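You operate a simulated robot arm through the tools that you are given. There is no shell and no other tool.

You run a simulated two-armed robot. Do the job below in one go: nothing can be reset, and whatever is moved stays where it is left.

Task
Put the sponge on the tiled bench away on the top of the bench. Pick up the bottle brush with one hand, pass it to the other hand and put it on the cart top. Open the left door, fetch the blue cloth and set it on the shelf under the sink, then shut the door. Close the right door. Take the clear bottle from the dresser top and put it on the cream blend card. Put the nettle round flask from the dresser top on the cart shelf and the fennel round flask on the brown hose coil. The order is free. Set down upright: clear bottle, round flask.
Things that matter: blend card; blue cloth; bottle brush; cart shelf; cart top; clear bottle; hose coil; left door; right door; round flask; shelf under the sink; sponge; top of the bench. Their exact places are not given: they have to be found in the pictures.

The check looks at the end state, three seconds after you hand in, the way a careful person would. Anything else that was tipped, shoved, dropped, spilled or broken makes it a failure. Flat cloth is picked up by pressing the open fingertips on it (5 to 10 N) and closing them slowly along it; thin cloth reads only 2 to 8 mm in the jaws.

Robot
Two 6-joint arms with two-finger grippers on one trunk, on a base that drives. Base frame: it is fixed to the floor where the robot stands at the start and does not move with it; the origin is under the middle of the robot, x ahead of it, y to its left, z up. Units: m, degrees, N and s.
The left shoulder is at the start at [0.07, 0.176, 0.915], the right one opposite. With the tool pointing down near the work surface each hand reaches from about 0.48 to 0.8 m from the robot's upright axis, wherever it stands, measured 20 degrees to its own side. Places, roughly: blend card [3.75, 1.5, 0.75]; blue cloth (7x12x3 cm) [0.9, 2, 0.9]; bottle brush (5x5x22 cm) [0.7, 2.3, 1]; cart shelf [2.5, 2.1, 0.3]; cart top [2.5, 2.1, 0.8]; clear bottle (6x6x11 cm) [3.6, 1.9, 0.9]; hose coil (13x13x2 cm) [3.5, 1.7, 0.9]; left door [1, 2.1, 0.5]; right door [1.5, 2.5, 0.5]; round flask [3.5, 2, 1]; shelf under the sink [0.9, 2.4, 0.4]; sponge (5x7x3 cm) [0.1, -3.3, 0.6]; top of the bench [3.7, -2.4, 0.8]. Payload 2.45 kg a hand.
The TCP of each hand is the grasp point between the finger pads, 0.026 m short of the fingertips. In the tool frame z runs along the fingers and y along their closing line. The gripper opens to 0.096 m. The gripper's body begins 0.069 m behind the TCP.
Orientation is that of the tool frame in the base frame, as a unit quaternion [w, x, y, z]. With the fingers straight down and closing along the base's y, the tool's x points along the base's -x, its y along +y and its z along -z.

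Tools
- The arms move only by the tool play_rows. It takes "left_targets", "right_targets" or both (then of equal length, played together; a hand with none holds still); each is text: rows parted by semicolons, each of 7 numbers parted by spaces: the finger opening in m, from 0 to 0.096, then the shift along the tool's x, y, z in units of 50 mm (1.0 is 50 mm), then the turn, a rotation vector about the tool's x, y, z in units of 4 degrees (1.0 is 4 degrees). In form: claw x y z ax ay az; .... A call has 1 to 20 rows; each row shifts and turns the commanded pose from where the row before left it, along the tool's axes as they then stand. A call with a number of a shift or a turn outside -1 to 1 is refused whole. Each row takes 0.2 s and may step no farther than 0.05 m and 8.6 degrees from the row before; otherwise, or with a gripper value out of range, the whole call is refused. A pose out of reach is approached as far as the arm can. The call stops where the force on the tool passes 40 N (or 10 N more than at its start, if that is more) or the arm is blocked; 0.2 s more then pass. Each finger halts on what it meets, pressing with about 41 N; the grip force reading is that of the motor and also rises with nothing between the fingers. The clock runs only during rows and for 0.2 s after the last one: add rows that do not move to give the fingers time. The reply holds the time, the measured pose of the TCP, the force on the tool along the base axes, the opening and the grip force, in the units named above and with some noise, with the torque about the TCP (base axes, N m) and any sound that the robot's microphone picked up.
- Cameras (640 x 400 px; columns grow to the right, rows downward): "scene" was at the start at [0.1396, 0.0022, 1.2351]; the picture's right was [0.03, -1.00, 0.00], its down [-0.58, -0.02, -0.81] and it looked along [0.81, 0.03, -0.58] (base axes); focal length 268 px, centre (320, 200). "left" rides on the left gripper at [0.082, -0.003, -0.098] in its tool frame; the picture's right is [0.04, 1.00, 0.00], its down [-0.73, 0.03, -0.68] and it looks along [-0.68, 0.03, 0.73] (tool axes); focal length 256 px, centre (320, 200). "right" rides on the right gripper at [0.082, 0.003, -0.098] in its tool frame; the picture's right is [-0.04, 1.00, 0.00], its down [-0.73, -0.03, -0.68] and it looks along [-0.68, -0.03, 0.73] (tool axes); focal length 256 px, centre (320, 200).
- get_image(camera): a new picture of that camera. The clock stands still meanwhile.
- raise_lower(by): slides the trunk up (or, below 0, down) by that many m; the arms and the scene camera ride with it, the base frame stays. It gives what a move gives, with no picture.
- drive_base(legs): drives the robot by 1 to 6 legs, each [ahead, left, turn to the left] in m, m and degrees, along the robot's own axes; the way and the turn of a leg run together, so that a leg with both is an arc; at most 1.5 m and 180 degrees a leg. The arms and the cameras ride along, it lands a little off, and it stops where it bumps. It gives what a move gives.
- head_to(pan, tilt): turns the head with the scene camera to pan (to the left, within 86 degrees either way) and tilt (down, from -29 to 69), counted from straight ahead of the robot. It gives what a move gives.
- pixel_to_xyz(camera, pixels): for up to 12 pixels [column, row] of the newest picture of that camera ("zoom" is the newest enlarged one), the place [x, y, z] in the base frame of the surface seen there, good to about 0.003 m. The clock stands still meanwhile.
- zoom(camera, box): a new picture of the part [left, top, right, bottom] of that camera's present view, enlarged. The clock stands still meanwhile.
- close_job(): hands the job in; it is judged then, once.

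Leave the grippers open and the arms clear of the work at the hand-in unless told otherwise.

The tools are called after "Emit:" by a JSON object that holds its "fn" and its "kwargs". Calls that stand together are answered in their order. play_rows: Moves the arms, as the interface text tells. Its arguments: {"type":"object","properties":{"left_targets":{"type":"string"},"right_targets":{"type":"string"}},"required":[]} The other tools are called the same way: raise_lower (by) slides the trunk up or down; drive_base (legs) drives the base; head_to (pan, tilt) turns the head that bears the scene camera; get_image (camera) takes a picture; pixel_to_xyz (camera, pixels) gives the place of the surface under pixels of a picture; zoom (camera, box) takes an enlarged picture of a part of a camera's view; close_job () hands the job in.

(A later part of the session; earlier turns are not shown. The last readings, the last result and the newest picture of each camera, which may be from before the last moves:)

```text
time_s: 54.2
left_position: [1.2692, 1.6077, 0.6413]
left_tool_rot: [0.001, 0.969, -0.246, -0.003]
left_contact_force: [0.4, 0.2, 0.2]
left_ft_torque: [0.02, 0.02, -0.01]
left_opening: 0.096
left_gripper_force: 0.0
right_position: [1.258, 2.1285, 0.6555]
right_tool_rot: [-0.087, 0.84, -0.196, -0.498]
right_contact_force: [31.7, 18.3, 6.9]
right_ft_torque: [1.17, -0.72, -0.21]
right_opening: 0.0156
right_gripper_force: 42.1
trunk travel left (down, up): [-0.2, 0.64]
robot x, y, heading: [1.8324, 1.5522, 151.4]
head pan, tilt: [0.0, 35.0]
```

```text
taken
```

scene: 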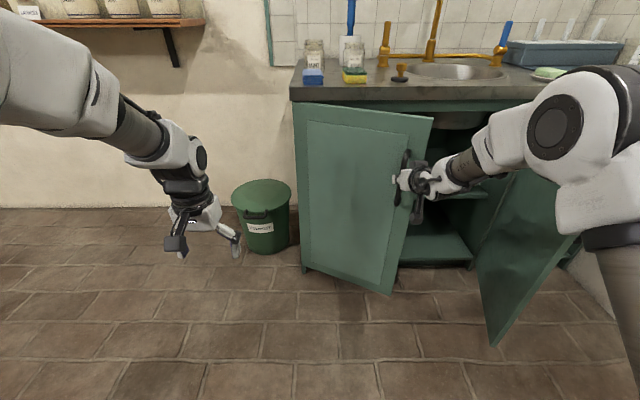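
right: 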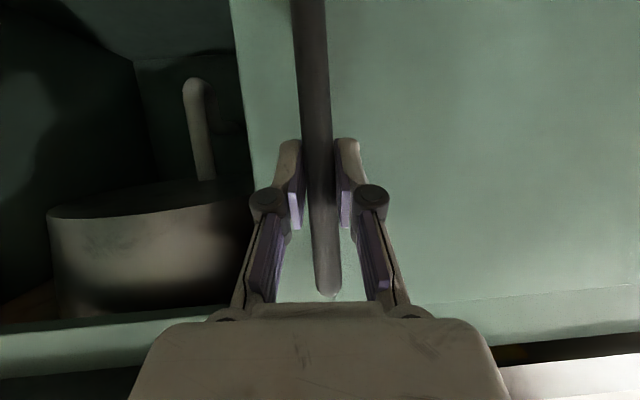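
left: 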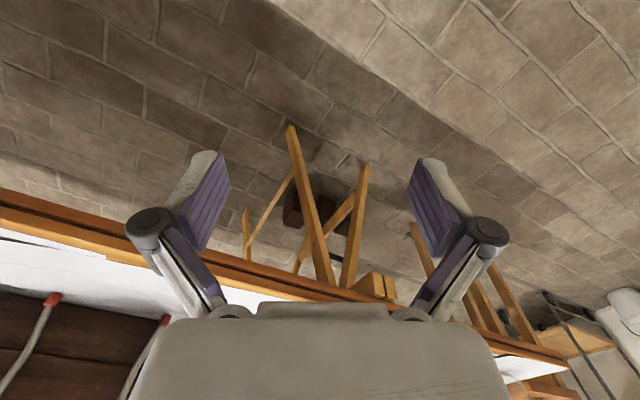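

The door is about 28° open, which is enough to reach behind it. I'll open the right gripper to let go and back off with the base.

Emit:
{"fn": "play_rows", "kwargs": {"right_targets": "0.03 0 0 0 0 0 0; 0.06 0 0 0 0 0 0; 0.08 0 0 0 0 0 0; 0.08 0 0 0 0 0 0"}}

Emit:
{"fn": "drive_base", "kwargs": {"legs": [[-0.1, 0, 0]]}}

Emit:
{"fn": "get_image", "kwargs": {"camera": "scene"}}

```text
time_s: 55.2
left_position: [1.2669, 1.6064, 0.6391]
left_tool_rot: [0.001, 0.969, -0.246, 0.0]
left_contact_force: [0.2, -0.4, -0.1]
left_ft_torque: [-0.01, 0.01, -0.04]
left_opening: 0.0958
left_gripper_force: 0.0
right_position: [1.2564, 2.1285, 0.6532]
right_tool_rot: [-0.087, 0.841, -0.196, -0.497]
right_contact_force: [0.4, 0.6, -0.3]
right_ft_torque: [0.03, 0.01, 0.03]
right_opening: 0.08
right_gripper_force: 0.1
trunk travel left (down, up): [-0.2, 0.64]
robot x, y, heading: [1.8347, 1.549, 151.7]
head pan, tilt: [0.0, 35.0]
```

```text
time_s: 56.3
left_position: [1.3556, 1.5599, 0.6392]
left_tool_rot: [0.001, 0.969, -0.245, -0.002]
left_contact_force: [-0.4, 0.5, -1.2]
left_ft_torque: [0.02, 0.03, 0.03]
left_opening: 0.096
left_gripper_force: 0.1
right_position: [1.3436, 2.0821, 0.6551]
right_tool_rot: [-0.088, 0.841, -0.197, -0.497]
right_contact_force: [-0.2, 0.4, 0.4]
right_ft_torque: [-0.03, 0.01, -0.02]
right_opening: 0.0802
right_gripper_force: 0.0
trunk travel left (down, up): [-0.2, 0.64]
robot x, y, heading: [1.9186, 1.5051, 151.4]
head pan, tilt: [0.0, 35.0]
```

```text
taken
```

scene: 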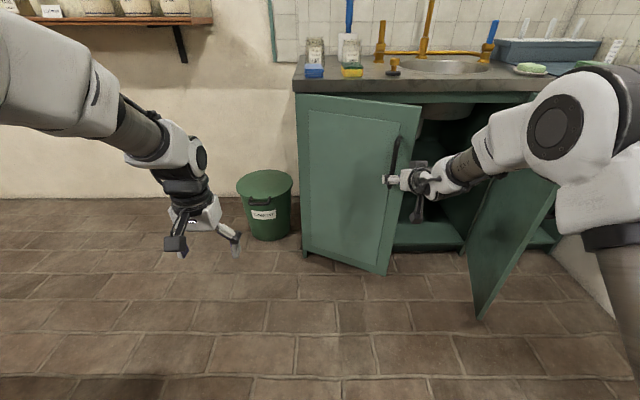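

I've let go and the door stayed open. I'll measure the left door's free edge and the right door's tip to plan reaching behind it.

Emit:
{"fn": "pixel_to_xyz", "kwargs": {"camera": "scene", "pixels": [[418, 110], [400, 200], [388, 270], [345, 180], [306, 250], [555, 185], [478, 315], [520, 190], [465, 250], [310, 70], [352, 60], [348, 15]]}}

Emit:
{"fn": "zoom", "kwargs": {"camera": "scene", "box": [290, 0, 590, 200]}}

```text
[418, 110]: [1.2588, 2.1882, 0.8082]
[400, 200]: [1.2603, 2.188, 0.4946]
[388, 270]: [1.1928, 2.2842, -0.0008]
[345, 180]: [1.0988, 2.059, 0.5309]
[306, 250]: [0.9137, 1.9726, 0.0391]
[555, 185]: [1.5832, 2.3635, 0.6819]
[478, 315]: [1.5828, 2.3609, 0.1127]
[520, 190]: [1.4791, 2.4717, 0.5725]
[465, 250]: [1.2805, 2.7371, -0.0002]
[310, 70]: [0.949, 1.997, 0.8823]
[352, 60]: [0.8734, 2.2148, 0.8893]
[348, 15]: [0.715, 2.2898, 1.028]
```

```text
2.00 times, centred on (440, 100) of scene
```

zoom: 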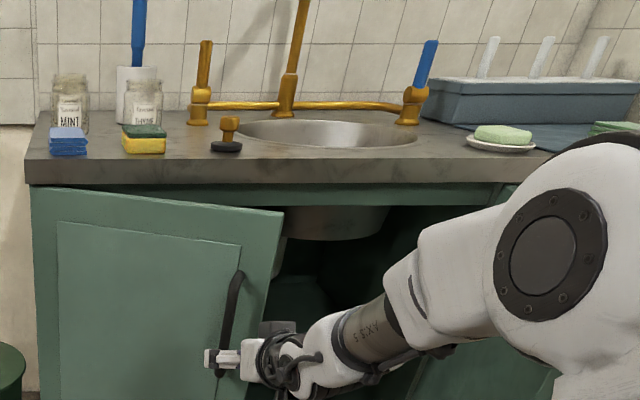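

The left door's free edge is at (1.26, 2.19). Before strafing right, I'll check the clearance to the cart on my right.

Emit:
{"fn": "head_to", "kwargs": {"pan": -80, "tilt": 30}}

Emit:
{"fn": "get_image", "kwargs": {"camera": "scene"}}

```text
time_s: 57.9
left_position: [1.3554, 1.5602, 0.6395]
left_tool_rot: [0.001, 0.969, -0.245, 0.0]
left_contact_force: [0.2, -0.6, -0.2]
left_ft_torque: [0.02, 0.0, -0.02]
left_opening: 0.0959
left_gripper_force: 0.1
right_position: [1.3442, 2.0811, 0.6527]
right_tool_rot: [-0.088, 0.84, -0.197, -0.497]
right_contact_force: [0.2, 0.6, -0.4]
right_ft_torque: [0.0, 0.03, 0.0]
right_opening: 0.0797
right_gripper_force: 0.0
trunk travel left (down, up): [-0.2, 0.64]
robot x, y, heading: [1.9194, 1.5072, 151.7]
head pan, tilt: [-80.0, 30.0]
```

```text
taken
```

scene: 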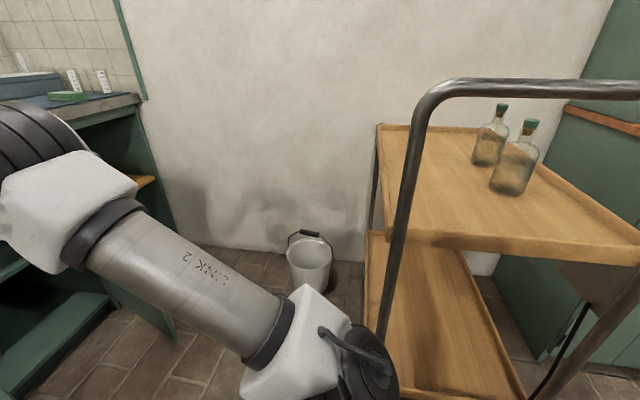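

The cart is close by on my right, with two bottles on its top. I'll measure its corners and handle.

Emit:
{"fn": "pixel_to_xyz", "kwargs": {"camera": "scene", "pixels": [[380, 125], [405, 240], [470, 88], [620, 88], [630, 235], [520, 130], [490, 155], [515, 185], [375, 270], [380, 380], [345, 320], [500, 380]]}}

```text
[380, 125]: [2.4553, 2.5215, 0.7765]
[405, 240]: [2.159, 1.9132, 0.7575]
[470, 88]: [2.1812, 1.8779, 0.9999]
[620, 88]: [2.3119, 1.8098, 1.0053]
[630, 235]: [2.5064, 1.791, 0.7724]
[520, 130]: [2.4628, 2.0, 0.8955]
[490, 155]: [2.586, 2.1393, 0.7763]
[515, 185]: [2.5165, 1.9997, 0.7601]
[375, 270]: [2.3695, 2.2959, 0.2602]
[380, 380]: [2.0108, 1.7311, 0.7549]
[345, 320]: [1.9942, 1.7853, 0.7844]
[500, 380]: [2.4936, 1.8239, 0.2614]
```

I'll look forward again to see how far my right elbow sticks out relative to the right door.

Emit:
{"fn": "head_to", "kwargs": {"pan": -25, "tilt": 35}}

Emit:
{"fn": "get_image", "kwargs": {"camera": "scene"}}

Emit:
{"fn": "pixel_to_xyz", "kwargs": {"camera": "scene", "pixels": [[480, 60], [480, 110], [450, 130], [540, 150], [420, 115], [380, 170], [530, 80], [550, 200]]}}

```text
time_s: 59.1
left_position: [1.3556, 1.5597, 0.6392]
left_tool_rot: [0.001, 0.97, -0.245, 0.0]
left_contact_force: [-0.1, 0.5, 0.5]
left_ft_torque: [0.0, 0.03, 0.01]
left_opening: 0.0959
left_gripper_force: 0.2
right_position: [1.3439, 2.0815, 0.6536]
right_tool_rot: [-0.089, 0.84, -0.197, -0.497]
right_contact_force: [-0.4, -0.5, -0.1]
right_ft_torque: [0.0, -0.01, 0.0]
right_opening: 0.0801
right_gripper_force: 0.1
trunk travel left (down, up): [-0.2, 0.64]
robot x, y, heading: [1.9234, 1.5052, 151.7]
head pan, tilt: [-25.0, 35.0]
```

```text
taken
```

scene: 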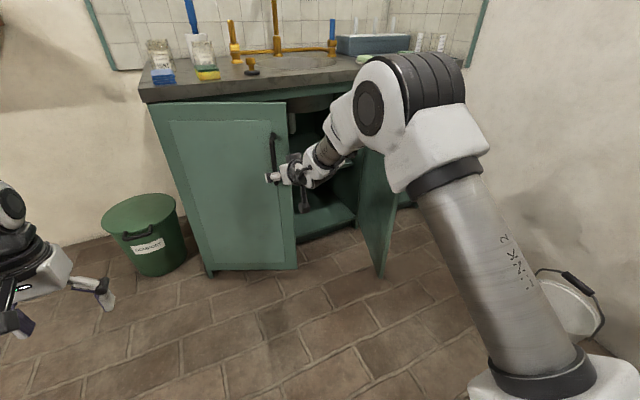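

```text
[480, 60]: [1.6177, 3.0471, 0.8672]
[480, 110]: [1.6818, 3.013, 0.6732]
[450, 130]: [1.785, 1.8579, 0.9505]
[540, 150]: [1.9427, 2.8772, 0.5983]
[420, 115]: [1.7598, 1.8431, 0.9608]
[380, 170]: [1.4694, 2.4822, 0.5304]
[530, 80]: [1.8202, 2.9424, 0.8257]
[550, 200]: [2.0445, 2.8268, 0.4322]
```

The elbow sits above the door-top height, with sideways room. I'll close the fingers, turn right 12°, then drive forward so the right hand goes through the gap behind the left door's edge.

Emit:
{"fn": "play_rows", "kwargs": {"right_targets": "0.04 0 0 0 0 0 0; 0.0 0 0 0 0 0 0; 0.0 0 0 0 0 0 0"}}

Emit:
{"fn": "drive_base", "kwargs": {"legs": [[0, 0, -12], [0.22, 0, 0]]}}

Emit:
{"fn": "get_image", "kwargs": {"camera": "scene"}}

```text
time_s: 59.9
left_position: [1.3561, 1.5602, 0.6394]
left_tool_rot: [0.001, 0.97, -0.245, 0.0]
left_contact_force: [-0.3, -0.5, -0.3]
left_ft_torque: [-0.02, 0.01, 0.03]
left_opening: 0.096
left_gripper_force: 0.1
right_position: [1.3436, 2.0818, 0.6544]
right_tool_rot: [-0.088, 0.841, -0.196, -0.497]
right_contact_force: [-0.1, 0.6, -0.3]
right_ft_torque: [0.0, -0.02, -0.02]
right_opening: 0.0
right_gripper_force: 28.5
trunk travel left (down, up): [-0.2, 0.64]
robot x, y, heading: [1.9186, 1.5049, 151.9]
head pan, tilt: [-25.0, 35.0]
```

```text
time_s: 62.4
left_position: [1.2023, 1.8209, 0.6397]
left_tool_rot: [0.001, 0.939, -0.343, -0.001]
left_contact_force: [0.4, 0.2, -0.3]
left_ft_torque: [0.02, -0.03, 0.04]
left_opening: 0.096
left_gripper_force: 0.0
right_position: [1.2983, 2.3347, 0.6522]
right_tool_rot: [-0.139, 0.816, -0.282, -0.485]
right_contact_force: [-0.3, 0.6, -1.5]
right_ft_torque: [0.0, 0.0, 0.02]
right_opening: 0.0
right_gripper_force: 28.9
trunk travel left (down, up): [-0.2, 0.64]
robot x, y, heading: [1.7497, 1.6518, 140.0]
head pan, tilt: [-25.0, 35.0]
```

```text
taken
```

scene: 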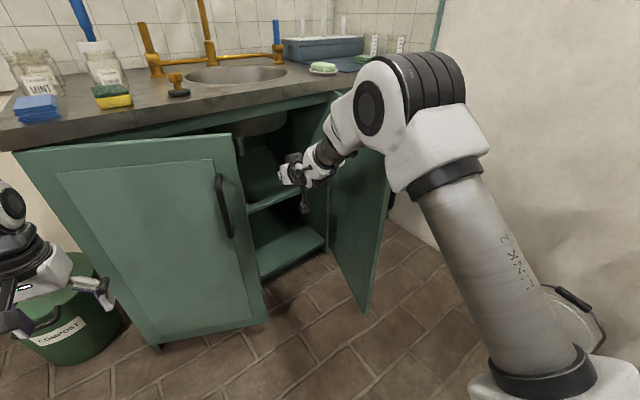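

The hand is in the gap, between the two doors. I'll go another 8 cm forward, then sweep left and back to push the left door wide open from inside.

Emit:
{"fn": "drive_base", "kwargs": {"legs": [[0.08, 0, 0], [-0.1, 0.13, 0]]}}

Emit:
{"fn": "get_image", "kwargs": {"camera": "scene"}}

```text
time_s: 64.3
left_position: [1.1338, 1.7465, 0.6387]
left_tool_rot: [0.001, 0.94, -0.342, 0.0]
left_contact_force: [-1.2, 0.4, 0.2]
left_ft_torque: [0.01, 0.03, -0.02]
left_opening: 0.0959
left_gripper_force: 0.1
right_position: [1.231, 2.2628, 0.6522]
right_tool_rot: [-0.136, 0.815, -0.288, -0.484]
right_contact_force: [-0.1, -0.1, -0.4]
right_ft_torque: [-0.02, 0.02, -0.02]
right_opening: 0.0001
right_gripper_force: 28.7
trunk travel left (down, up): [-0.2, 0.64]
robot x, y, heading: [1.6798, 1.5815, 139.7]
head pan, tilt: [-25.0, 35.0]
stopped in leg 2: the force on the tool passed its limit at 64 N (the readings are from after the stop); the commanded pose is now the measured one
```

```text
taken
```

scene: 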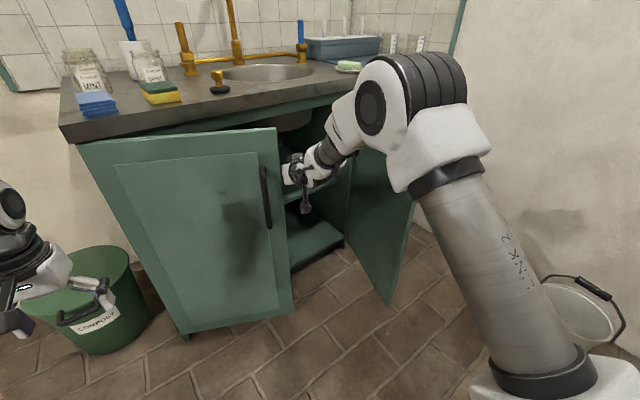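

The hand met the door with a jolt (64 N), so I'll measure where the door stands now.

Emit:
{"fn": "pixel_to_xyz", "kwargs": {"camera": "scene", "pixels": [[277, 135], [284, 240], [180, 230], [300, 165], [310, 175], [415, 210], [390, 300]]}}

Emit:
{"fn": "zoom", "kwargs": {"camera": "scene", "box": [220, 110, 400, 240]}}

Emit:
{"fn": "get_image", "kwargs": {"camera": "right"}}

```text
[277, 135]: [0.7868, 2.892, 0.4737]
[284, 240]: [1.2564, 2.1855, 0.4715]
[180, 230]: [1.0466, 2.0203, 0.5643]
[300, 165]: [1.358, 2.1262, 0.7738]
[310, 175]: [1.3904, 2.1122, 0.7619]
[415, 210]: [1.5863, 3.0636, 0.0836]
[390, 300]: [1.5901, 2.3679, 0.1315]
```

```text
3.08 times, centred on (310, 175) of scene
```

zoom: 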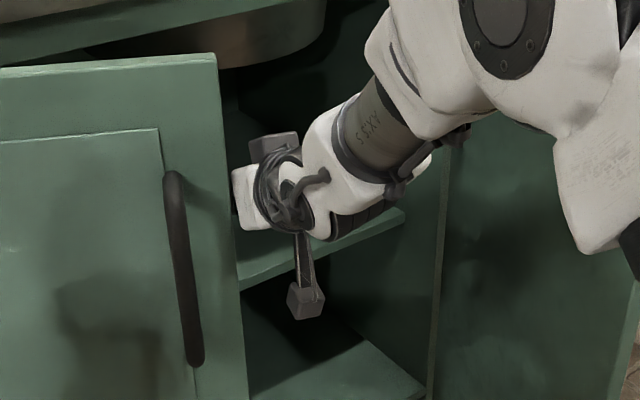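

```text
taken
```

right: 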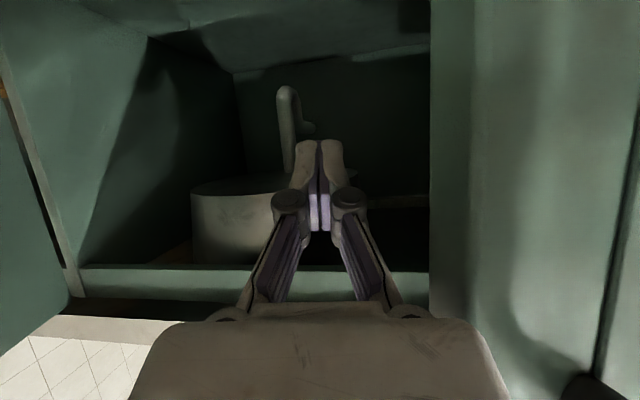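

The side of the gripper is against the door's free edge and the door hasn't moved; the base simply arrived too fast. I'll push gently with the arm to the left instead.

Emit:
{"fn": "play_rows", "kwargs": {"right_targets": "0 0 0.2 0 0 0 0; 0 0 0.2 0 0 0 0; 0 0 0.2 0 0 0 0; 0 0 0.2 0 0 0 0; 0 0 0.2 0 0 0 0; 0 0 0.2 0 0 0 0; 0 0 0.2 0 0 0 0; 0 0 0.2 0 0 0 0; 0 0 0.2 0 0 0 0; 0 0 0.2 0 0 0 0"}}

Emit:
{"fn": "get_image", "kwargs": {"camera": "scene"}}

```text
time_s: 64.8
left_position: [1.1359, 1.7517, 0.6394]
left_tool_rot: [0.001, 0.938, -0.346, 0.0]
left_contact_force: [0.0, 0.2, -0.4]
left_ft_torque: [0.01, -0.05, 0.0]
left_opening: 0.0961
left_gripper_force: 0.0
right_position: [1.2317, 2.2604, 0.6518]
right_tool_rot: [-0.132, 0.815, -0.295, -0.481]
right_contact_force: [10.4, 10.1, -1.3]
right_ft_torque: [-0.52, 0.66, 0.74]
right_opening: 0.0
right_gripper_force: 28.2
trunk travel left (down, up): [-0.2, 0.64]
robot x, y, heading: [1.678, 1.5829, 139.7]
head pan, tilt: [-25.0, 35.0]
stopped in row 2 (right hand): the force on the tool passed its limit at 49 N (the readings are from after the stop); the commanded pose is now the measured one
```

```text
taken
```

scene: 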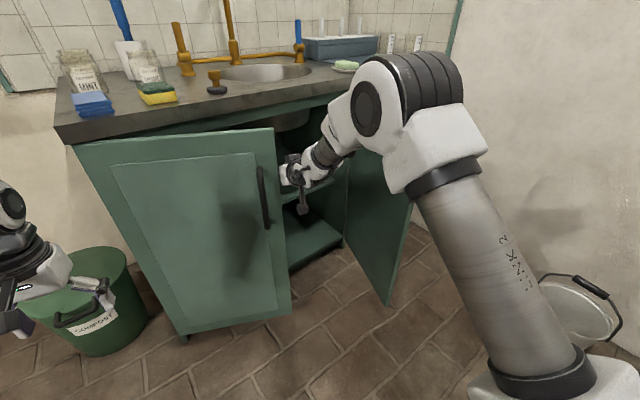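

The edge is being pushed end-on, so the angle is poor. A better plan is to back out, face the door more squarely, regrip the handle and pull the door to about 60–80° by driving. First I'll back out of the gap.

Emit:
{"fn": "drive_base", "kwargs": {"legs": [[0.02, -0.07, 0], [-0.3, 0.0, 0]]}}

Emit:
{"fn": "get_image", "kwargs": {"camera": "scene"}}

```text
time_s: 67.5
left_position: [1.3983, 1.6194, 0.6385]
left_tool_rot: [0.0, 0.938, -0.347, -0.001]
left_contact_force: [0.5, 0.7, 0.1]
left_ft_torque: [0.0, 0.01, 0.02]
left_opening: 0.0962
left_gripper_force: 0.1
right_position: [1.496, 2.1285, 0.6517]
right_tool_rot: [-0.135, 0.814, -0.294, -0.483]
right_contact_force: [-0.7, 0.7, -1.0]
right_ft_torque: [-0.02, 0.01, 0.02]
right_opening: 0.0002
right_gripper_force: 28.8
trunk travel left (down, up): [-0.2, 0.64]
robot x, y, heading: [1.9438, 1.4494, 139.3]
head pan, tilt: [-25.0, 35.0]
```

```text
taken
```

scene: 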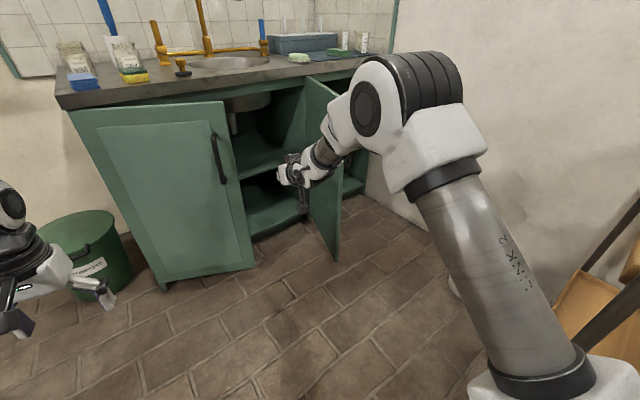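

Clear. I'll drive left and turn right to a heading of about 125°, so the right hand faces the half-open door's handle, and open the gripper on the way.

Emit:
{"fn": "drive_base", "kwargs": {"legs": [[0, 0.372, 0], [0, 0, -14.3], [0.13, 0.035, 0]]}}

Emit:
{"fn": "play_rows", "kwargs": {"right_targets": "0.05 0 0 0 0 0 0; 0.096 0 0 0 0 0 0; 0.096 0 0 0 0 0 0"}}

Emit:
{"fn": "get_image", "kwargs": {"camera": "right"}}

Emit:
{"fn": "get_image", "kwargs": {"camera": "scene"}}

```text
time_s: 69.6
left_position: [1.194, 1.3809, 0.6401]
left_tool_rot: [0.005, 0.939, -0.344, -0.001]
left_contact_force: [-0.4, -0.5, 0.9]
left_ft_torque: [0.01, 0.0, 0.02]
left_opening: 0.0958
left_gripper_force: 0.0
right_position: [1.2903, 1.8891, 0.6463]
right_tool_rot: [-0.129, 0.816, -0.295, -0.48]
right_contact_force: [-0.1, -0.1, -0.1]
right_ft_torque: [-0.01, 0.01, -0.03]
right_opening: 0.0
right_gripper_force: 28.8
trunk travel left (down, up): [-0.2, 0.64]
robot x, y, heading: [1.7356, 1.2101, 139.6]
head pan, tilt: [-25.0, 35.0]
stopped in leg 1: the robot was blocked; the commanded pose is now the measured one
```

```text
time_s: 70.4
left_position: [1.1939, 1.3793, 0.6399]
left_tool_rot: [0.006, 0.939, -0.344, -0.001]
left_contact_force: [-0.7, 0.0, -0.2]
left_ft_torque: [-0.02, 0.05, 0.01]
left_opening: 0.0959
left_gripper_force: 0.1
right_position: [1.2888, 1.8887, 0.6449]
right_tool_rot: [-0.128, 0.815, -0.296, -0.481]
right_contact_force: [0.3, -0.9, -0.1]
right_ft_torque: [0.0, -0.02, 0.0]
right_opening: 0.096
right_gripper_force: 0.1
trunk travel left (down, up): [-0.2, 0.64]
robot x, y, heading: [1.7375, 1.2049, 139.7]
head pan, tilt: [-25.0, 35.0]
```

```text
taken
```

right: 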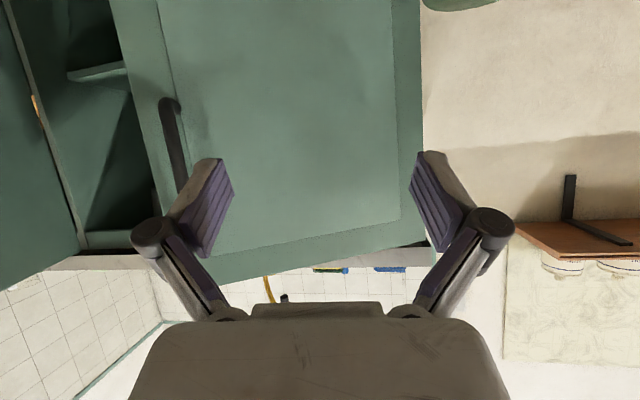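

```text
taken
```

scene: 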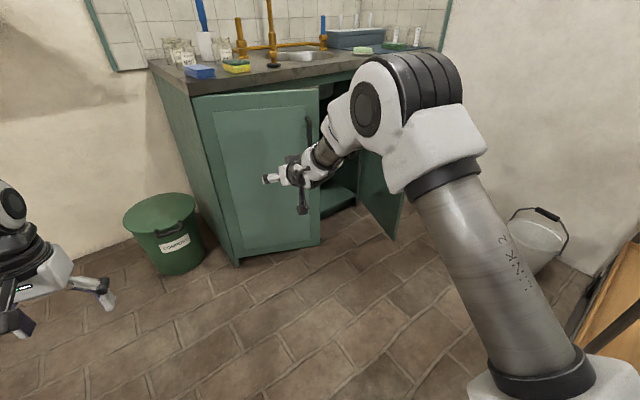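

The base was blocked while moving left. I'll look left to see what it touched.

Emit:
{"fn": "head_to", "kwargs": {"pan": 80, "tilt": 40}}

Emit:
{"fn": "get_image", "kwargs": {"camera": "scene"}}

```text
time_s: 72.2
left_position: [1.1941, 1.3796, 0.6413]
left_tool_rot: [0.006, 0.939, -0.344, -0.001]
left_contact_force: [1.1, -0.2, -0.3]
left_ft_torque: [-0.02, -0.04, 0.0]
left_opening: 0.0961
left_gripper_force: 0.0
right_position: [1.288, 1.8883, 0.6443]
right_tool_rot: [-0.128, 0.815, -0.296, -0.481]
right_contact_force: [0.2, 0.6, 0.4]
right_ft_torque: [-0.02, 0.02, 0.02]
right_opening: 0.096
right_gripper_force: 0.0
trunk travel left (down, up): [-0.2, 0.64]
robot x, y, heading: [1.7377, 1.2036, 139.4]
head pan, tilt: [80.0, 40.0]
```

```text
taken
```

scene: 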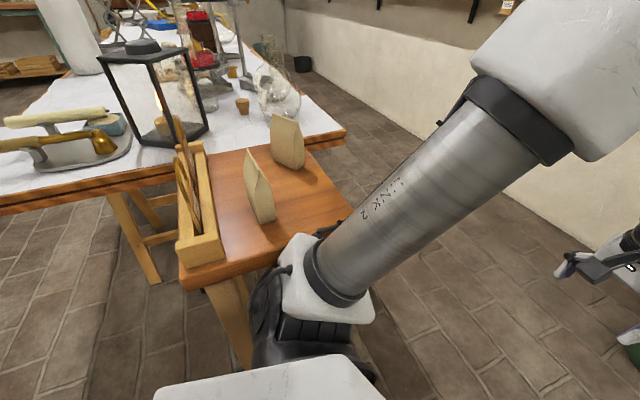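

My left shoulder came up against a small side table holding two paper bags and a wooden tray. The bags are still standing. I'll move right to get clear, then measure this table.

Emit:
{"fn": "drive_base", "kwargs": {"legs": [[0, -0.06, 0]]}}

Emit:
{"fn": "get_image", "kwargs": {"camera": "scene"}}

Emit:
{"fn": "pixel_to_xyz", "kwargs": {"camera": "scene", "pixels": [[345, 215], [185, 280], [270, 150], [340, 135], [290, 150], [260, 190], [200, 220], [240, 340], [120, 160]]}}

```text
time_s: 73.2
left_position: [1.23, 1.4195, 0.6397]
left_tool_rot: [0.002, 0.939, -0.343, -0.001]
left_contact_force: [-0.9, 1.2, -0.3]
left_ft_torque: [-0.01, -0.01, 0.0]
left_opening: 0.096
left_gripper_force: 0.0
right_position: [1.3259, 1.9287, 0.6492]
right_tool_rot: [-0.131, 0.816, -0.294, -0.481]
right_contact_force: [-0.6, 0.1, -0.6]
right_ft_torque: [0.03, 0.0, 0.04]
right_opening: 0.096
right_gripper_force: 0.1
trunk travel left (down, up): [-0.2, 0.64]
robot x, y, heading: [1.7737, 1.2503, 139.7]
head pan, tilt: [80.0, 40.0]
```

```text
taken
```

scene: 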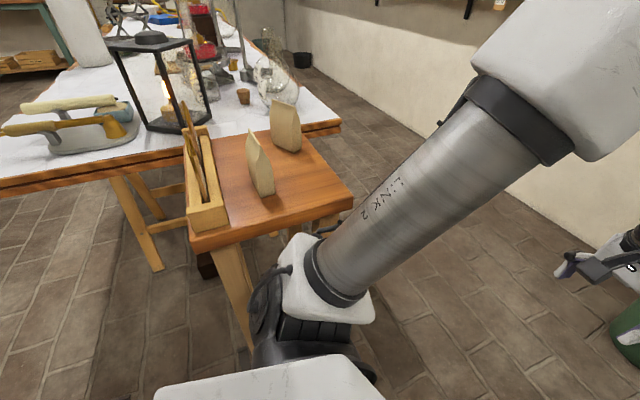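

```text
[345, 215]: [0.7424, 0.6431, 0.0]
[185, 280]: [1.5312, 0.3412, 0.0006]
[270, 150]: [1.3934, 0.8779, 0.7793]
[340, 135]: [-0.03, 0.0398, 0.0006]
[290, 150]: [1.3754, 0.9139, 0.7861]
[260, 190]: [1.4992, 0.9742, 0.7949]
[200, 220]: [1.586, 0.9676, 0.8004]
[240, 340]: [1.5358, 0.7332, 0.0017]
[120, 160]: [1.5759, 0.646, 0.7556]
```

Emit:
{"fn": "pixel_to_xyz", "kwargs": {"camera": "scene", "pixels": [[200, 246], [275, 216], [347, 190], [310, 145], [226, 228], [285, 280], [330, 225], [270, 320]]}}

```text
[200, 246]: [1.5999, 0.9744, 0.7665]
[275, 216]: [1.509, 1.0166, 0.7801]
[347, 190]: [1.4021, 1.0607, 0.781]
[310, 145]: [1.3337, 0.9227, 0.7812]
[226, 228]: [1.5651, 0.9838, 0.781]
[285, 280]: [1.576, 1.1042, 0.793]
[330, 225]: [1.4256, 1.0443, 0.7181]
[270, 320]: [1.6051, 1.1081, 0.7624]
```

The side table's edge is at about (1.40, 1.06)–(1.60, 0.97), and I'll stay clear of it from now on. For the door I'll try another way: bring the right hand back to fingers-down and hook the closed fingers behind the door's top edge to pull it open. First I'll turn the right tool back down.

Emit:
{"fn": "play_rows", "kwargs": {"right_targets": "0.05 0 0 0 0.085 0.993 0.01; 0 0 0 0 0.085 0.993 0.01; 0 0 0 0 0.085 0.993 0.01; 0 0 0 0 0.085 0.993 0.01; 0 0 0 0 0.085 0.993 0.01; 0 0 0 0 0.085 0.993 0.01; 0 0 0 0 0.085 0.993 0.01; 0 0.86 0 -0.5 0 0 0; 0 0.86 0 -0.5 0 0 0; 0 0 0 0 0.085 0.993 0.01; 0 0 0 0 0.085 0.993 0.01; 0 0 0 0 0.085 0.993 0.01; 0 0 0 0 0.085 0.993 0.01; 0 0 0 0 0.085 0.993 0.01; 0 0 0 0 0.085 0.993 0.01; 0 0 0 0 0.085 0.993 0.01; 0 0 0 0 0.085 0.993 0.01; 0 0 0 0 0 0 0"}}

Emit:
{"fn": "raise_lower", "kwargs": {"by": 0.25}}

```text
time_s: 77.0
left_position: [1.2307, 1.4201, 0.6385]
left_tool_rot: [0.001, 0.939, -0.344, -0.001]
left_contact_force: [-0.5, 0.1, -0.1]
left_ft_torque: [0.02, -0.02, -0.01]
left_opening: 0.0959
left_gripper_force: 0.0
right_position: [1.3833, 1.8481, 0.6219]
right_tool_rot: [-0.006, 0.923, -0.294, -0.25]
right_contact_force: [-0.5, -0.4, 0.1]
right_ft_torque: [0.01, 0.03, -0.01]
right_opening: 0.0
right_gripper_force: 28.7
right hand out of reach, approached as far as the arm can: row 2, 3, 4, 5, 6, 7, 11, 13, 15
trunk travel left (down, up): [-0.2, 0.64]
robot x, y, heading: [1.7718, 1.2547, 139.5]
head pan, tilt: [80.0, 40.0]
```

```text
time_s: 79.6
left_position: [1.2306, 1.4204, 0.8887]
left_tool_rot: [0.001, 0.939, -0.344, 0.0]
left_contact_force: [0.0, 0.4, 0.1]
left_ft_torque: [-0.03, -0.02, -0.02]
left_opening: 0.0958
left_gripper_force: 0.0
right_position: [1.3828, 1.8467, 0.8728]
right_tool_rot: [-0.007, 0.922, -0.295, -0.251]
right_contact_force: [0.2, 0.4, 1.7]
right_ft_torque: [-0.05, 0.0, 0.0]
right_opening: 0.0
right_gripper_force: 28.6
trunk travel left (down, up): [-0.45, 0.39]
robot x, y, heading: [1.7755, 1.252, 139.7]
head pan, tilt: [80.0, 40.0]
```

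Emit:
{"fn": "play_rows", "kwargs": {"right_targets": "0 0 0 0 0.29 0.86 0.15; 0 0 0 0 0.29 0.86 0.15; 0 0 0 0 0.29 0.86 0.15; 0 0 0 0 0.29 0.86 0.15; 0 0 0 0 0.29 0.86 0.15; 0 0 0 0 0.29 0.86 0.15; 0 0 0 0 0.29 0.86 0.15; 0 0 0 0 0.29 0.86 0.15; 0 0 0 0 0 0 0"}}

Emit:
{"fn": "head_to", "kwargs": {"pan": 0, "tilt": 35}}

Emit:
{"fn": "get_image", "kwargs": {"camera": "scene"}}

```text
time_s: 81.6
left_position: [1.229, 1.4196, 0.8884]
left_tool_rot: [0.002, 0.939, -0.343, -0.001]
left_contact_force: [-0.3, 0.6, 0.8]
left_ft_torque: [-0.01, 0.03, 0.0]
left_opening: 0.0957
left_gripper_force: 0.0
right_position: [1.3817, 1.8472, 0.8727]
right_tool_rot: [0.0, 0.939, -0.345, 0.0]
right_contact_force: [-0.3, 0.2, 0.1]
right_ft_torque: [0.01, 0.02, -0.01]
right_opening: 0.0
right_gripper_force: 28.5
trunk travel left (down, up): [-0.45, 0.39]
robot x, y, heading: [1.7708, 1.2503, 139.5]
head pan, tilt: [80.0, 40.0]
```

```text
time_s: 83.1
left_position: [1.2296, 1.4197, 0.889]
left_tool_rot: [0.001, 0.939, -0.344, 0.0]
left_contact_force: [-0.1, 0.0, 0.2]
left_ft_torque: [0.0, -0.01, 0.01]
left_opening: 0.0961
left_gripper_force: 0.1
right_position: [1.382, 1.8478, 0.8733]
right_tool_rot: [0.0, 0.938, -0.346, 0.0]
right_contact_force: [0.0, 0.2, -0.6]
right_ft_torque: [0.04, 0.01, 0.0]
right_opening: 0.0
right_gripper_force: 27.7
trunk travel left (down, up): [-0.45, 0.39]
robot x, y, heading: [1.7736, 1.2539, 140.0]
head pan, tilt: [0.0, 35.0]
```

```text
taken
```

scene: 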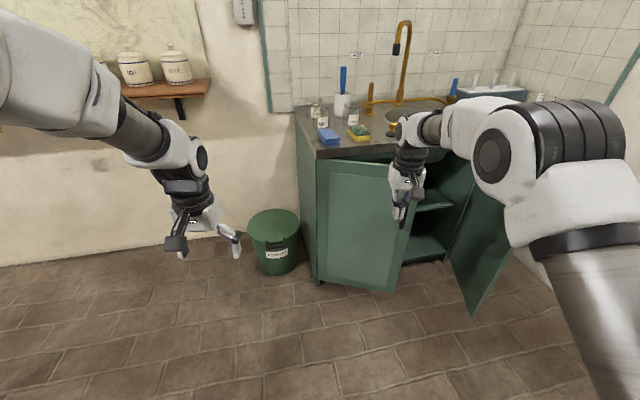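

The right hand is pointing down again. I'll zoom in to measure the door's top edge and free edge.

Emit:
{"fn": "zoom", "kwargs": {"camera": "scene", "box": [290, 100, 490, 300]}}

Emit:
{"fn": "pixel_to_xyz", "kwargs": {"camera": "zoom", "pixels": [[100, 192], [200, 200], [300, 208], [390, 310], [370, 350], [345, 460], [385, 250], [130, 200]]}}

```text
2.00 times, centred on (390, 200) of scene
```

zoom: 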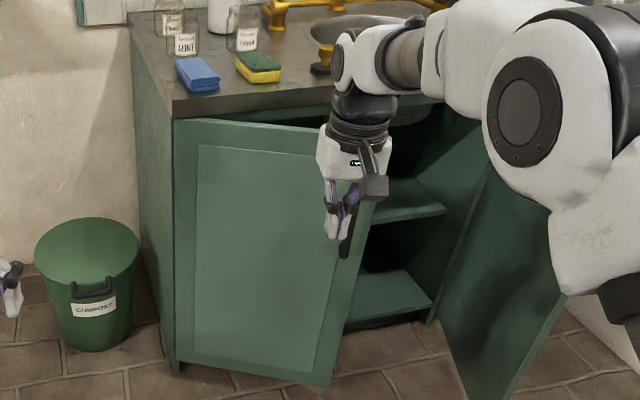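

```text
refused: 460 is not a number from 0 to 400
```

Emit:
{"fn": "pixel_to_xyz", "kwargs": {"camera": "zoom", "pixels": [[183, 124], [240, 134], [310, 150], [375, 204], [352, 290], [331, 380], [178, 365], [260, 125], [280, 92], [400, 185]]}}

```text
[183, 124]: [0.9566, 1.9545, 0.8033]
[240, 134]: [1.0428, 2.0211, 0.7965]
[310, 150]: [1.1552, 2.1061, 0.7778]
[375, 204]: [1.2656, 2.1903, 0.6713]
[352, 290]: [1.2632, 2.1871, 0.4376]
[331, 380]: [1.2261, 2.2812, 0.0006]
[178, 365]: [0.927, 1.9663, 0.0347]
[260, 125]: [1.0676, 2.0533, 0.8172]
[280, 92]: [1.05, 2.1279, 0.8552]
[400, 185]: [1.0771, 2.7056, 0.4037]
```

The door top is at z≈0.815 and its free edge at (1.263, 2.187). I'll turn left 10° and drive diagonally so the closed right fingertips, passing above the door top, end up behind the door near its free edge.

Emit:
{"fn": "drive_base", "kwargs": {"legs": [[0, 0, 10], [0.29, -0.32, 0]]}}

Emit:
{"fn": "get_image", "kwargs": {"camera": "scene"}}

Emit:
{"fn": "get_image", "kwargs": {"camera": "right"}}

```text
time_s: 86.4
left_position: [1.1276, 1.7427, 0.8888]
left_tool_rot: [0.001, 0.965, -0.263, 0.0]
left_contact_force: [0.5, 0.0, -0.1]
left_ft_torque: [-0.02, 0.03, 0.02]
left_opening: 0.0961
left_gripper_force: 0.0
right_position: [1.2052, 2.1898, 0.8735]
right_tool_rot: [0.0, 0.964, -0.265, 0.001]
right_contact_force: [-0.1, -0.2, -0.2]
right_ft_torque: [-0.04, -0.01, 0.01]
right_opening: 0.0
right_gripper_force: 28.2
trunk travel left (down, up): [-0.45, 0.39]
robot x, y, heading: [1.6924, 1.6636, 149.3]
head pan, tilt: [0.0, 35.0]
```

```text
taken
```

scene: 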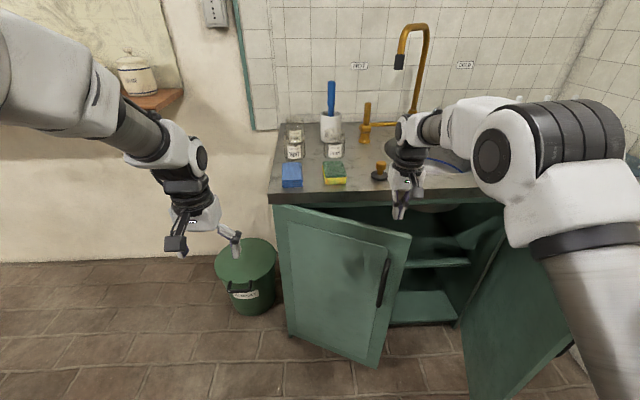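

```text
taken
```

right: 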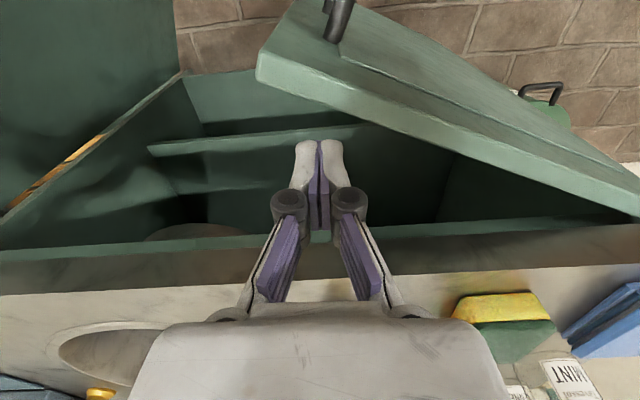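

The closed fingertips are in the gap behind the door. I'll measure the door's inner top edge in this picture before lowering.

Emit:
{"fn": "pixel_to_xyz", "kwargs": {"camera": "right", "pixels": [[275, 55], [262, 75], [400, 105], [400, 115], [550, 170], [320, 275], [320, 232], [320, 150], [480, 310], [600, 320]]}}

```text
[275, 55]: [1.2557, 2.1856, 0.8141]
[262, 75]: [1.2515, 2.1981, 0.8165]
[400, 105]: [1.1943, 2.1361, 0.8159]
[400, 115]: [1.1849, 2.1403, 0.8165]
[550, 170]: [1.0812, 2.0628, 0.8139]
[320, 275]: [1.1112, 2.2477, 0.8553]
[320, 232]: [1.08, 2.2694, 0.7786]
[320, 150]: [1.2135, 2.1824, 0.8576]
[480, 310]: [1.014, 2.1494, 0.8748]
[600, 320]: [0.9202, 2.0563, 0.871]
```

The fingers are about 2 cm inside the door's inner face. I'll go forward 2 cm more for margin, then lower 7.5 cm so the tips hook behind the door.

Emit:
{"fn": "play_rows", "kwargs": {"right_targets": "0 -0.4 0 0 0 0 0; 0 0 0 0.5 0 0 0; 0 0 0 0.5 0 0 0; 0 0 0 0.5 0 0 0; 0 0 0 0 0 0 0"}}

Emit:
{"fn": "get_image", "kwargs": {"camera": "right"}}

```text
time_s: 87.6
left_position: [1.1276, 1.7415, 0.8887]
left_tool_rot: [0.001, 0.965, -0.263, 0.0]
left_contact_force: [-0.3, -0.3, -0.1]
left_ft_torque: [0.01, 0.03, 0.03]
left_opening: 0.0961
left_gripper_force: 0.2
right_position: [1.1882, 2.1987, 0.7994]
right_tool_rot: [0.0, 0.964, -0.265, -0.001]
right_contact_force: [0.7, 0.3, 0.1]
right_ft_torque: [0.0, 0.0, -0.02]
right_opening: 0.0
right_gripper_force: 28.2
trunk travel left (down, up): [-0.45, 0.39]
robot x, y, heading: [1.6944, 1.6644, 149.5]
head pan, tilt: [0.0, 35.0]
```

```text
taken
```

right: 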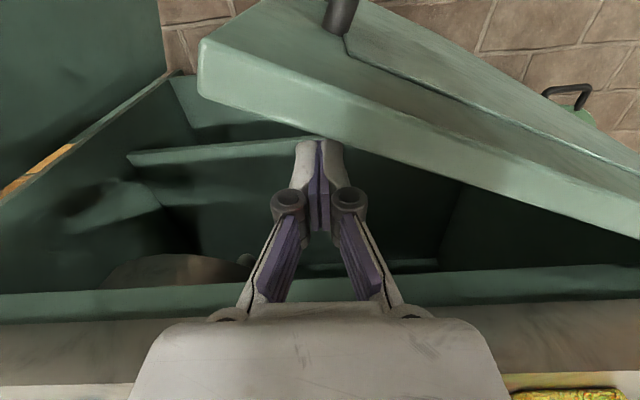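

The fingers are hooked behind the door. I'll pull the door open with slow arm moves along its arc, back and left.

Emit:
{"fn": "play_rows", "kwargs": {"right_targets": "0 0.28 0.15 0 0 0 0; 0 0.28 0.17 0 0 0 0; 0 0.28 0.19 0 0 0 0; 0 0.28 0.19 0 0 0 0; 0 0.28 0.21 0 0 0 0; 0 0.28 0.23 0 0 0 0; 0 0.27 0.23 0 0 0 0; 0 0.27 0.25 0 0 0 0; 0 0.26 0.25 0 0 0 0; 0 0.26 0.25 0 0 0 0"}}

Emit:
{"fn": "get_image", "kwargs": {"camera": "right"}}

```text
time_s: 89.8
left_position: [1.1274, 1.7417, 0.8891]
left_tool_rot: [0.001, 0.965, -0.263, -0.001]
left_contact_force: [-0.4, -0.2, 0.1]
left_ft_torque: [0.0, 0.02, 0.01]
left_opening: 0.0959
left_gripper_force: 0.1
right_position: [1.2582, 2.0475, 0.7886]
right_tool_rot: [0.026, 0.958, -0.284, 0.011]
right_contact_force: [0.9, -0.2, 0.4]
right_ft_torque: [0.02, 0.0, -0.02]
right_opening: 0.0002
right_gripper_force: 28.3
trunk travel left (down, up): [-0.45, 0.39]
robot x, y, heading: [1.6903, 1.6661, 149.2]
head pan, tilt: [0.0, 35.0]
```

```text
taken
```

right: 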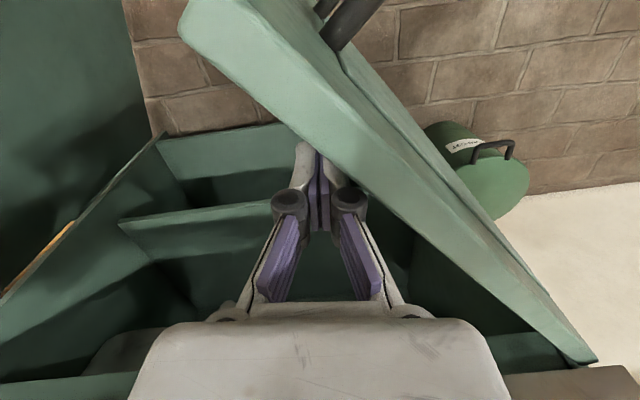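

It works with almost no force, and the door is well open now. I'll keep pulling left and back with the arm.

Emit:
{"fn": "play_rows", "kwargs": {"right_targets": "0 0.2 0.28 0 0 0 0; 0 0.2 0.3 0 0 0 0; 0 0.17 0.3 0 0 0 0; 0 0.15 0.32 0 0 0 0; 0 0.12 0.32 0 0 0 0; 0 0.1 0.34 0 0 0 0; 0 0.08 0.34 0 0 0 0; 0 0.05 0.34 0 0 0 0"}}

Emit:
{"fn": "get_image", "kwargs": {"camera": "right"}}

Emit:
{"fn": "get_image", "kwargs": {"camera": "scene"}}

```text
time_s: 91.6
left_position: [1.1264, 1.7416, 0.8884]
left_tool_rot: [0.001, 0.965, -0.263, 0.0]
left_contact_force: [0.3, 0.6, 0.3]
left_ft_torque: [0.01, -0.01, 0.01]
left_opening: 0.0959
left_gripper_force: 0.0
right_position: [1.2446, 2.0519, 0.8074]
right_tool_rot: [0.027, 0.957, -0.287, -0.005]
right_contact_force: [0.8, -0.9, 0.0]
right_ft_torque: [-0.01, -0.01, 0.01]
right_opening: 0.0
right_gripper_force: 28.5
right hand out of reach, approached as far as the arm can: row 1, 2, 3, 4, 5, 6, 7, 8
trunk travel left (down, up): [-0.45, 0.39]
robot x, y, heading: [1.6958, 1.6708, 149.3]
head pan, tilt: [0.0, 35.0]
```

```text
taken
```

right: 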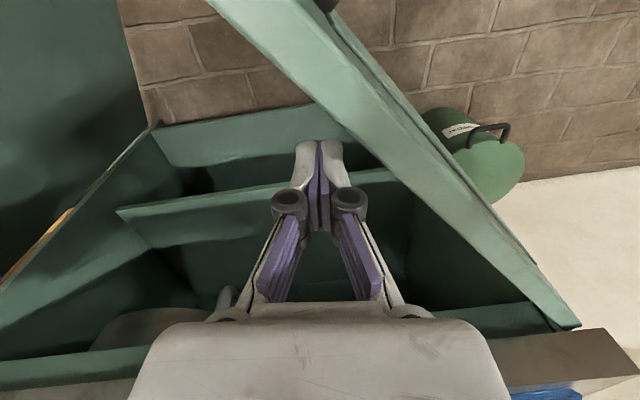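

```text
taken
```

scene: 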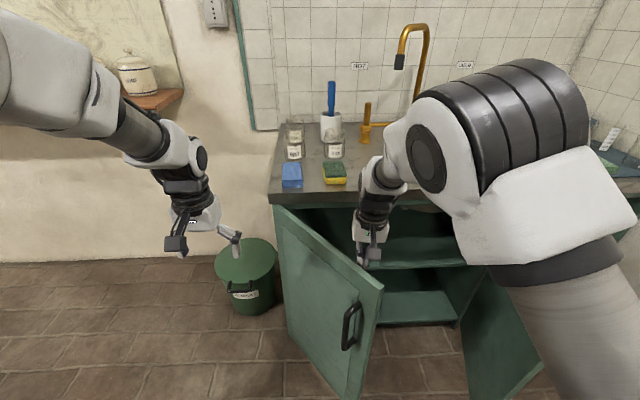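

The arm has reached its inner limit. The fingers are still below the door's top, so the base can carry the push: small steps left and back.

Emit:
{"fn": "drive_base", "kwargs": {"legs": [[-0.02, 0.06, 0], [-0.02, 0.06, 0]]}}

Emit:
{"fn": "get_image", "kwargs": {"camera": "right"}}

```text
time_s: 93.2
left_position: [1.0975, 1.6157, 0.8883]
left_tool_rot: [0.0, 0.964, -0.265, 0.0]
left_contact_force: [0.1, -0.8, 0.7]
left_ft_torque: [0.05, 0.03, 0.01]
left_opening: 0.0959
left_gripper_force: 0.1
right_position: [1.2159, 1.9262, 0.8069]
right_tool_rot: [0.026, 0.957, -0.289, -0.005]
right_contact_force: [0.2, -1.1, 0.3]
right_ft_torque: [0.04, 0.02, 0.02]
right_opening: 0.0
right_gripper_force: 28.5
trunk travel left (down, up): [-0.45, 0.39]
robot x, y, heading: [1.6629, 1.5407, 149.2]
head pan, tilt: [0.0, 35.0]
```

```text
taken
```

right: 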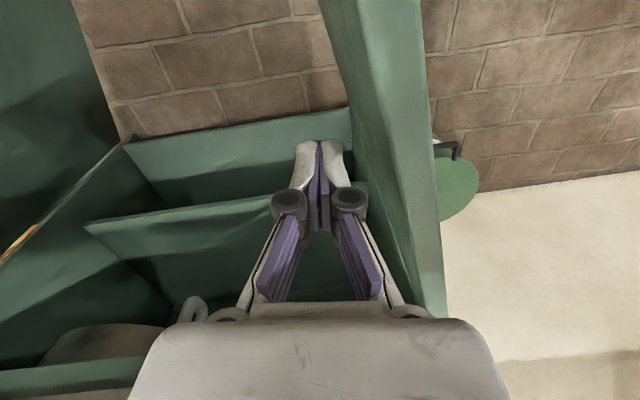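

The door is nearly perpendicular. One more push to the left makes sure it's past 90°.

Emit:
{"fn": "drive_base", "kwargs": {"legs": [[-0.01, 0.05, 0], [0, 0.04, 0]]}}

Emit:
{"fn": "get_image", "kwargs": {"camera": "right"}}

Emit:
{"fn": "get_image", "kwargs": {"camera": "scene"}}

```text
time_s: 94.6
left_position: [1.06, 1.5327, 0.8892]
left_tool_rot: [0.0, 0.965, -0.264, 0.0]
left_contact_force: [0.5, -0.3, -0.7]
left_ft_torque: [0.05, 0.01, 0.02]
left_opening: 0.096
left_gripper_force: 0.1
right_position: [1.1776, 1.8444, 0.8063]
right_tool_rot: [0.028, 0.957, -0.29, -0.006]
right_contact_force: [0.0, -0.3, 0.0]
right_ft_torque: [0.03, -0.04, 0.01]
right_opening: 0.0
right_gripper_force: 28.3
trunk travel left (down, up): [-0.45, 0.39]
robot x, y, heading: [1.6279, 1.4577, 149.2]
head pan, tilt: [0.0, 35.0]
```

```text
taken
```

right: 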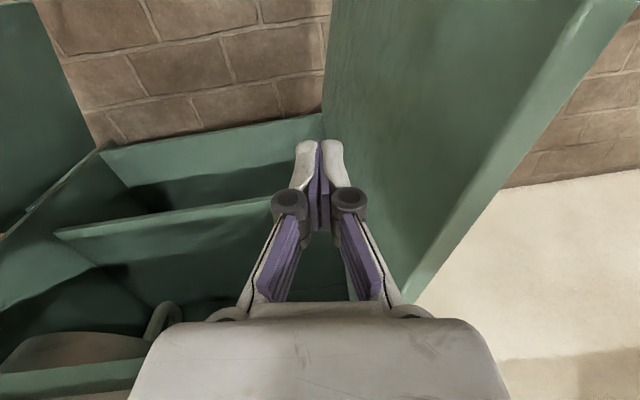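

```text
taken
```

scene: 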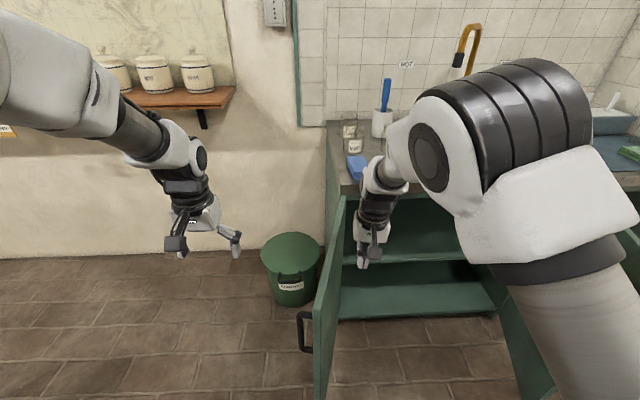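

The left door is now open past 90°. I'll raise the right hand clear and look at the interior and the counter.

Emit:
{"fn": "play_rows", "kwargs": {"right_targets": "0 0 -0.2 0 0 0 0; 0 0 0 -0.8 0 0 0; 0 0 0 -0.8 0 0 0; 0 -0.5 -0.5 0 0 0 0; 0 -0.6 -0.5 0 0 0 0; 0.05 -0.5 -0.5 0 0 0 0; 0.096 0 0 0 0 0 0"}}

Emit:
{"fn": "get_image", "kwargs": {"camera": "scene"}}

Emit:
{"fn": "pixel_to_xyz", "kwargs": {"camera": "scene", "pixels": [[318, 300], [345, 200], [400, 238], [340, 262], [480, 258], [355, 165], [358, 162], [386, 100], [372, 178], [325, 380], [400, 300], [350, 130]]}}

```text
time_s: 96.2
left_position: [1.0612, 1.5342, 0.8889]
left_tool_rot: [0.001, 0.965, -0.263, 0.0]
left_contact_force: [0.5, 0.0, 1.2]
left_ft_torque: [0.01, 0.03, 0.01]
left_opening: 0.0959
left_gripper_force: 0.1
right_position: [1.162, 1.9665, 0.8821]
right_tool_rot: [0.029, 0.956, -0.291, -0.005]
right_contact_force: [0.2, -0.3, 0.0]
right_ft_torque: [0.03, 0.01, -0.03]
right_opening: 0.096
right_gripper_force: 0.0
trunk travel left (down, up): [-0.45, 0.39]
robot x, y, heading: [1.6249, 1.4559, 149.5]
head pan, tilt: [0.0, 35.0]
```

```text
taken
```

scene: 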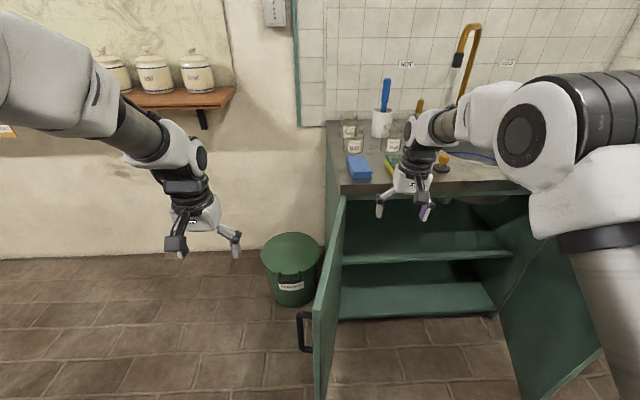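

```text
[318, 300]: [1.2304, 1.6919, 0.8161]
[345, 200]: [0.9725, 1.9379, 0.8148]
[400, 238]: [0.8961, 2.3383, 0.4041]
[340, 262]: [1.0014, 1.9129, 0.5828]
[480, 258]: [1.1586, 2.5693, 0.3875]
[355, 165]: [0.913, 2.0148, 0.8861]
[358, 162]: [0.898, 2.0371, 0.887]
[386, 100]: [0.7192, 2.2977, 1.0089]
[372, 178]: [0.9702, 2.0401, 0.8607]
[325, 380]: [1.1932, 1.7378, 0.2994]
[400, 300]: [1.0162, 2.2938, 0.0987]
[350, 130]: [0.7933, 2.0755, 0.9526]
```

The door stands at about 106°. The shelf inside is at z≈0.40. Now the blue cloth: I'll zoom in on it.

Emit:
{"fn": "zoom", "kwargs": {"camera": "scene", "box": [320, 90, 460, 200]}}

Emit:
{"fn": "pixel_to_xyz", "kwargs": {"camera": "zoom", "pixels": [[125, 250], [180, 240], [235, 320], [165, 328], [150, 285], [205, 280], [165, 345], [250, 260], [310, 100], [300, 190], [160, 215], [350, 250]]}}

```text
3.64 times, centred on (390, 145) of scene
```

zoom: 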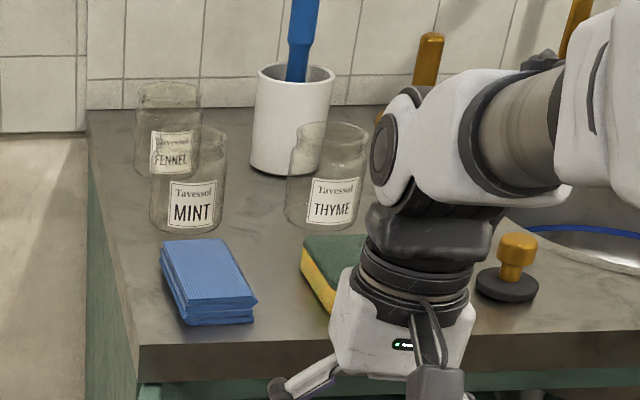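

```text
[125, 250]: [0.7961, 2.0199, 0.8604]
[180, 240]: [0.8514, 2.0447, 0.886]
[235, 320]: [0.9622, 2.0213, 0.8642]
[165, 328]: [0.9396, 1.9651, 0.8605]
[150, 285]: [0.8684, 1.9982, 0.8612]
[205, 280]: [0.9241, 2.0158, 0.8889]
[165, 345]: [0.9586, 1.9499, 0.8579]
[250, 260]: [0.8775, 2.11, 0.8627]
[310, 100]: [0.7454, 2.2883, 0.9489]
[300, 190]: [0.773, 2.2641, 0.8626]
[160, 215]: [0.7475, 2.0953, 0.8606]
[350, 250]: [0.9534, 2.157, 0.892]
```

Emit:
{"fn": "pixel_to_xyz", "kwargs": {"camera": "zoom", "pixels": [[166, 244], [225, 241], [252, 297], [188, 304], [210, 270], [192, 318], [255, 310]]}}

```text
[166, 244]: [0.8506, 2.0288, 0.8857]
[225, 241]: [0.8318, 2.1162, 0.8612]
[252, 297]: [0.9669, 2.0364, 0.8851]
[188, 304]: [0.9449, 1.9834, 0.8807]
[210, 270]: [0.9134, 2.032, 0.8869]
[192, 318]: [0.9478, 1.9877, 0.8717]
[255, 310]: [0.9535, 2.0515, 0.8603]
```

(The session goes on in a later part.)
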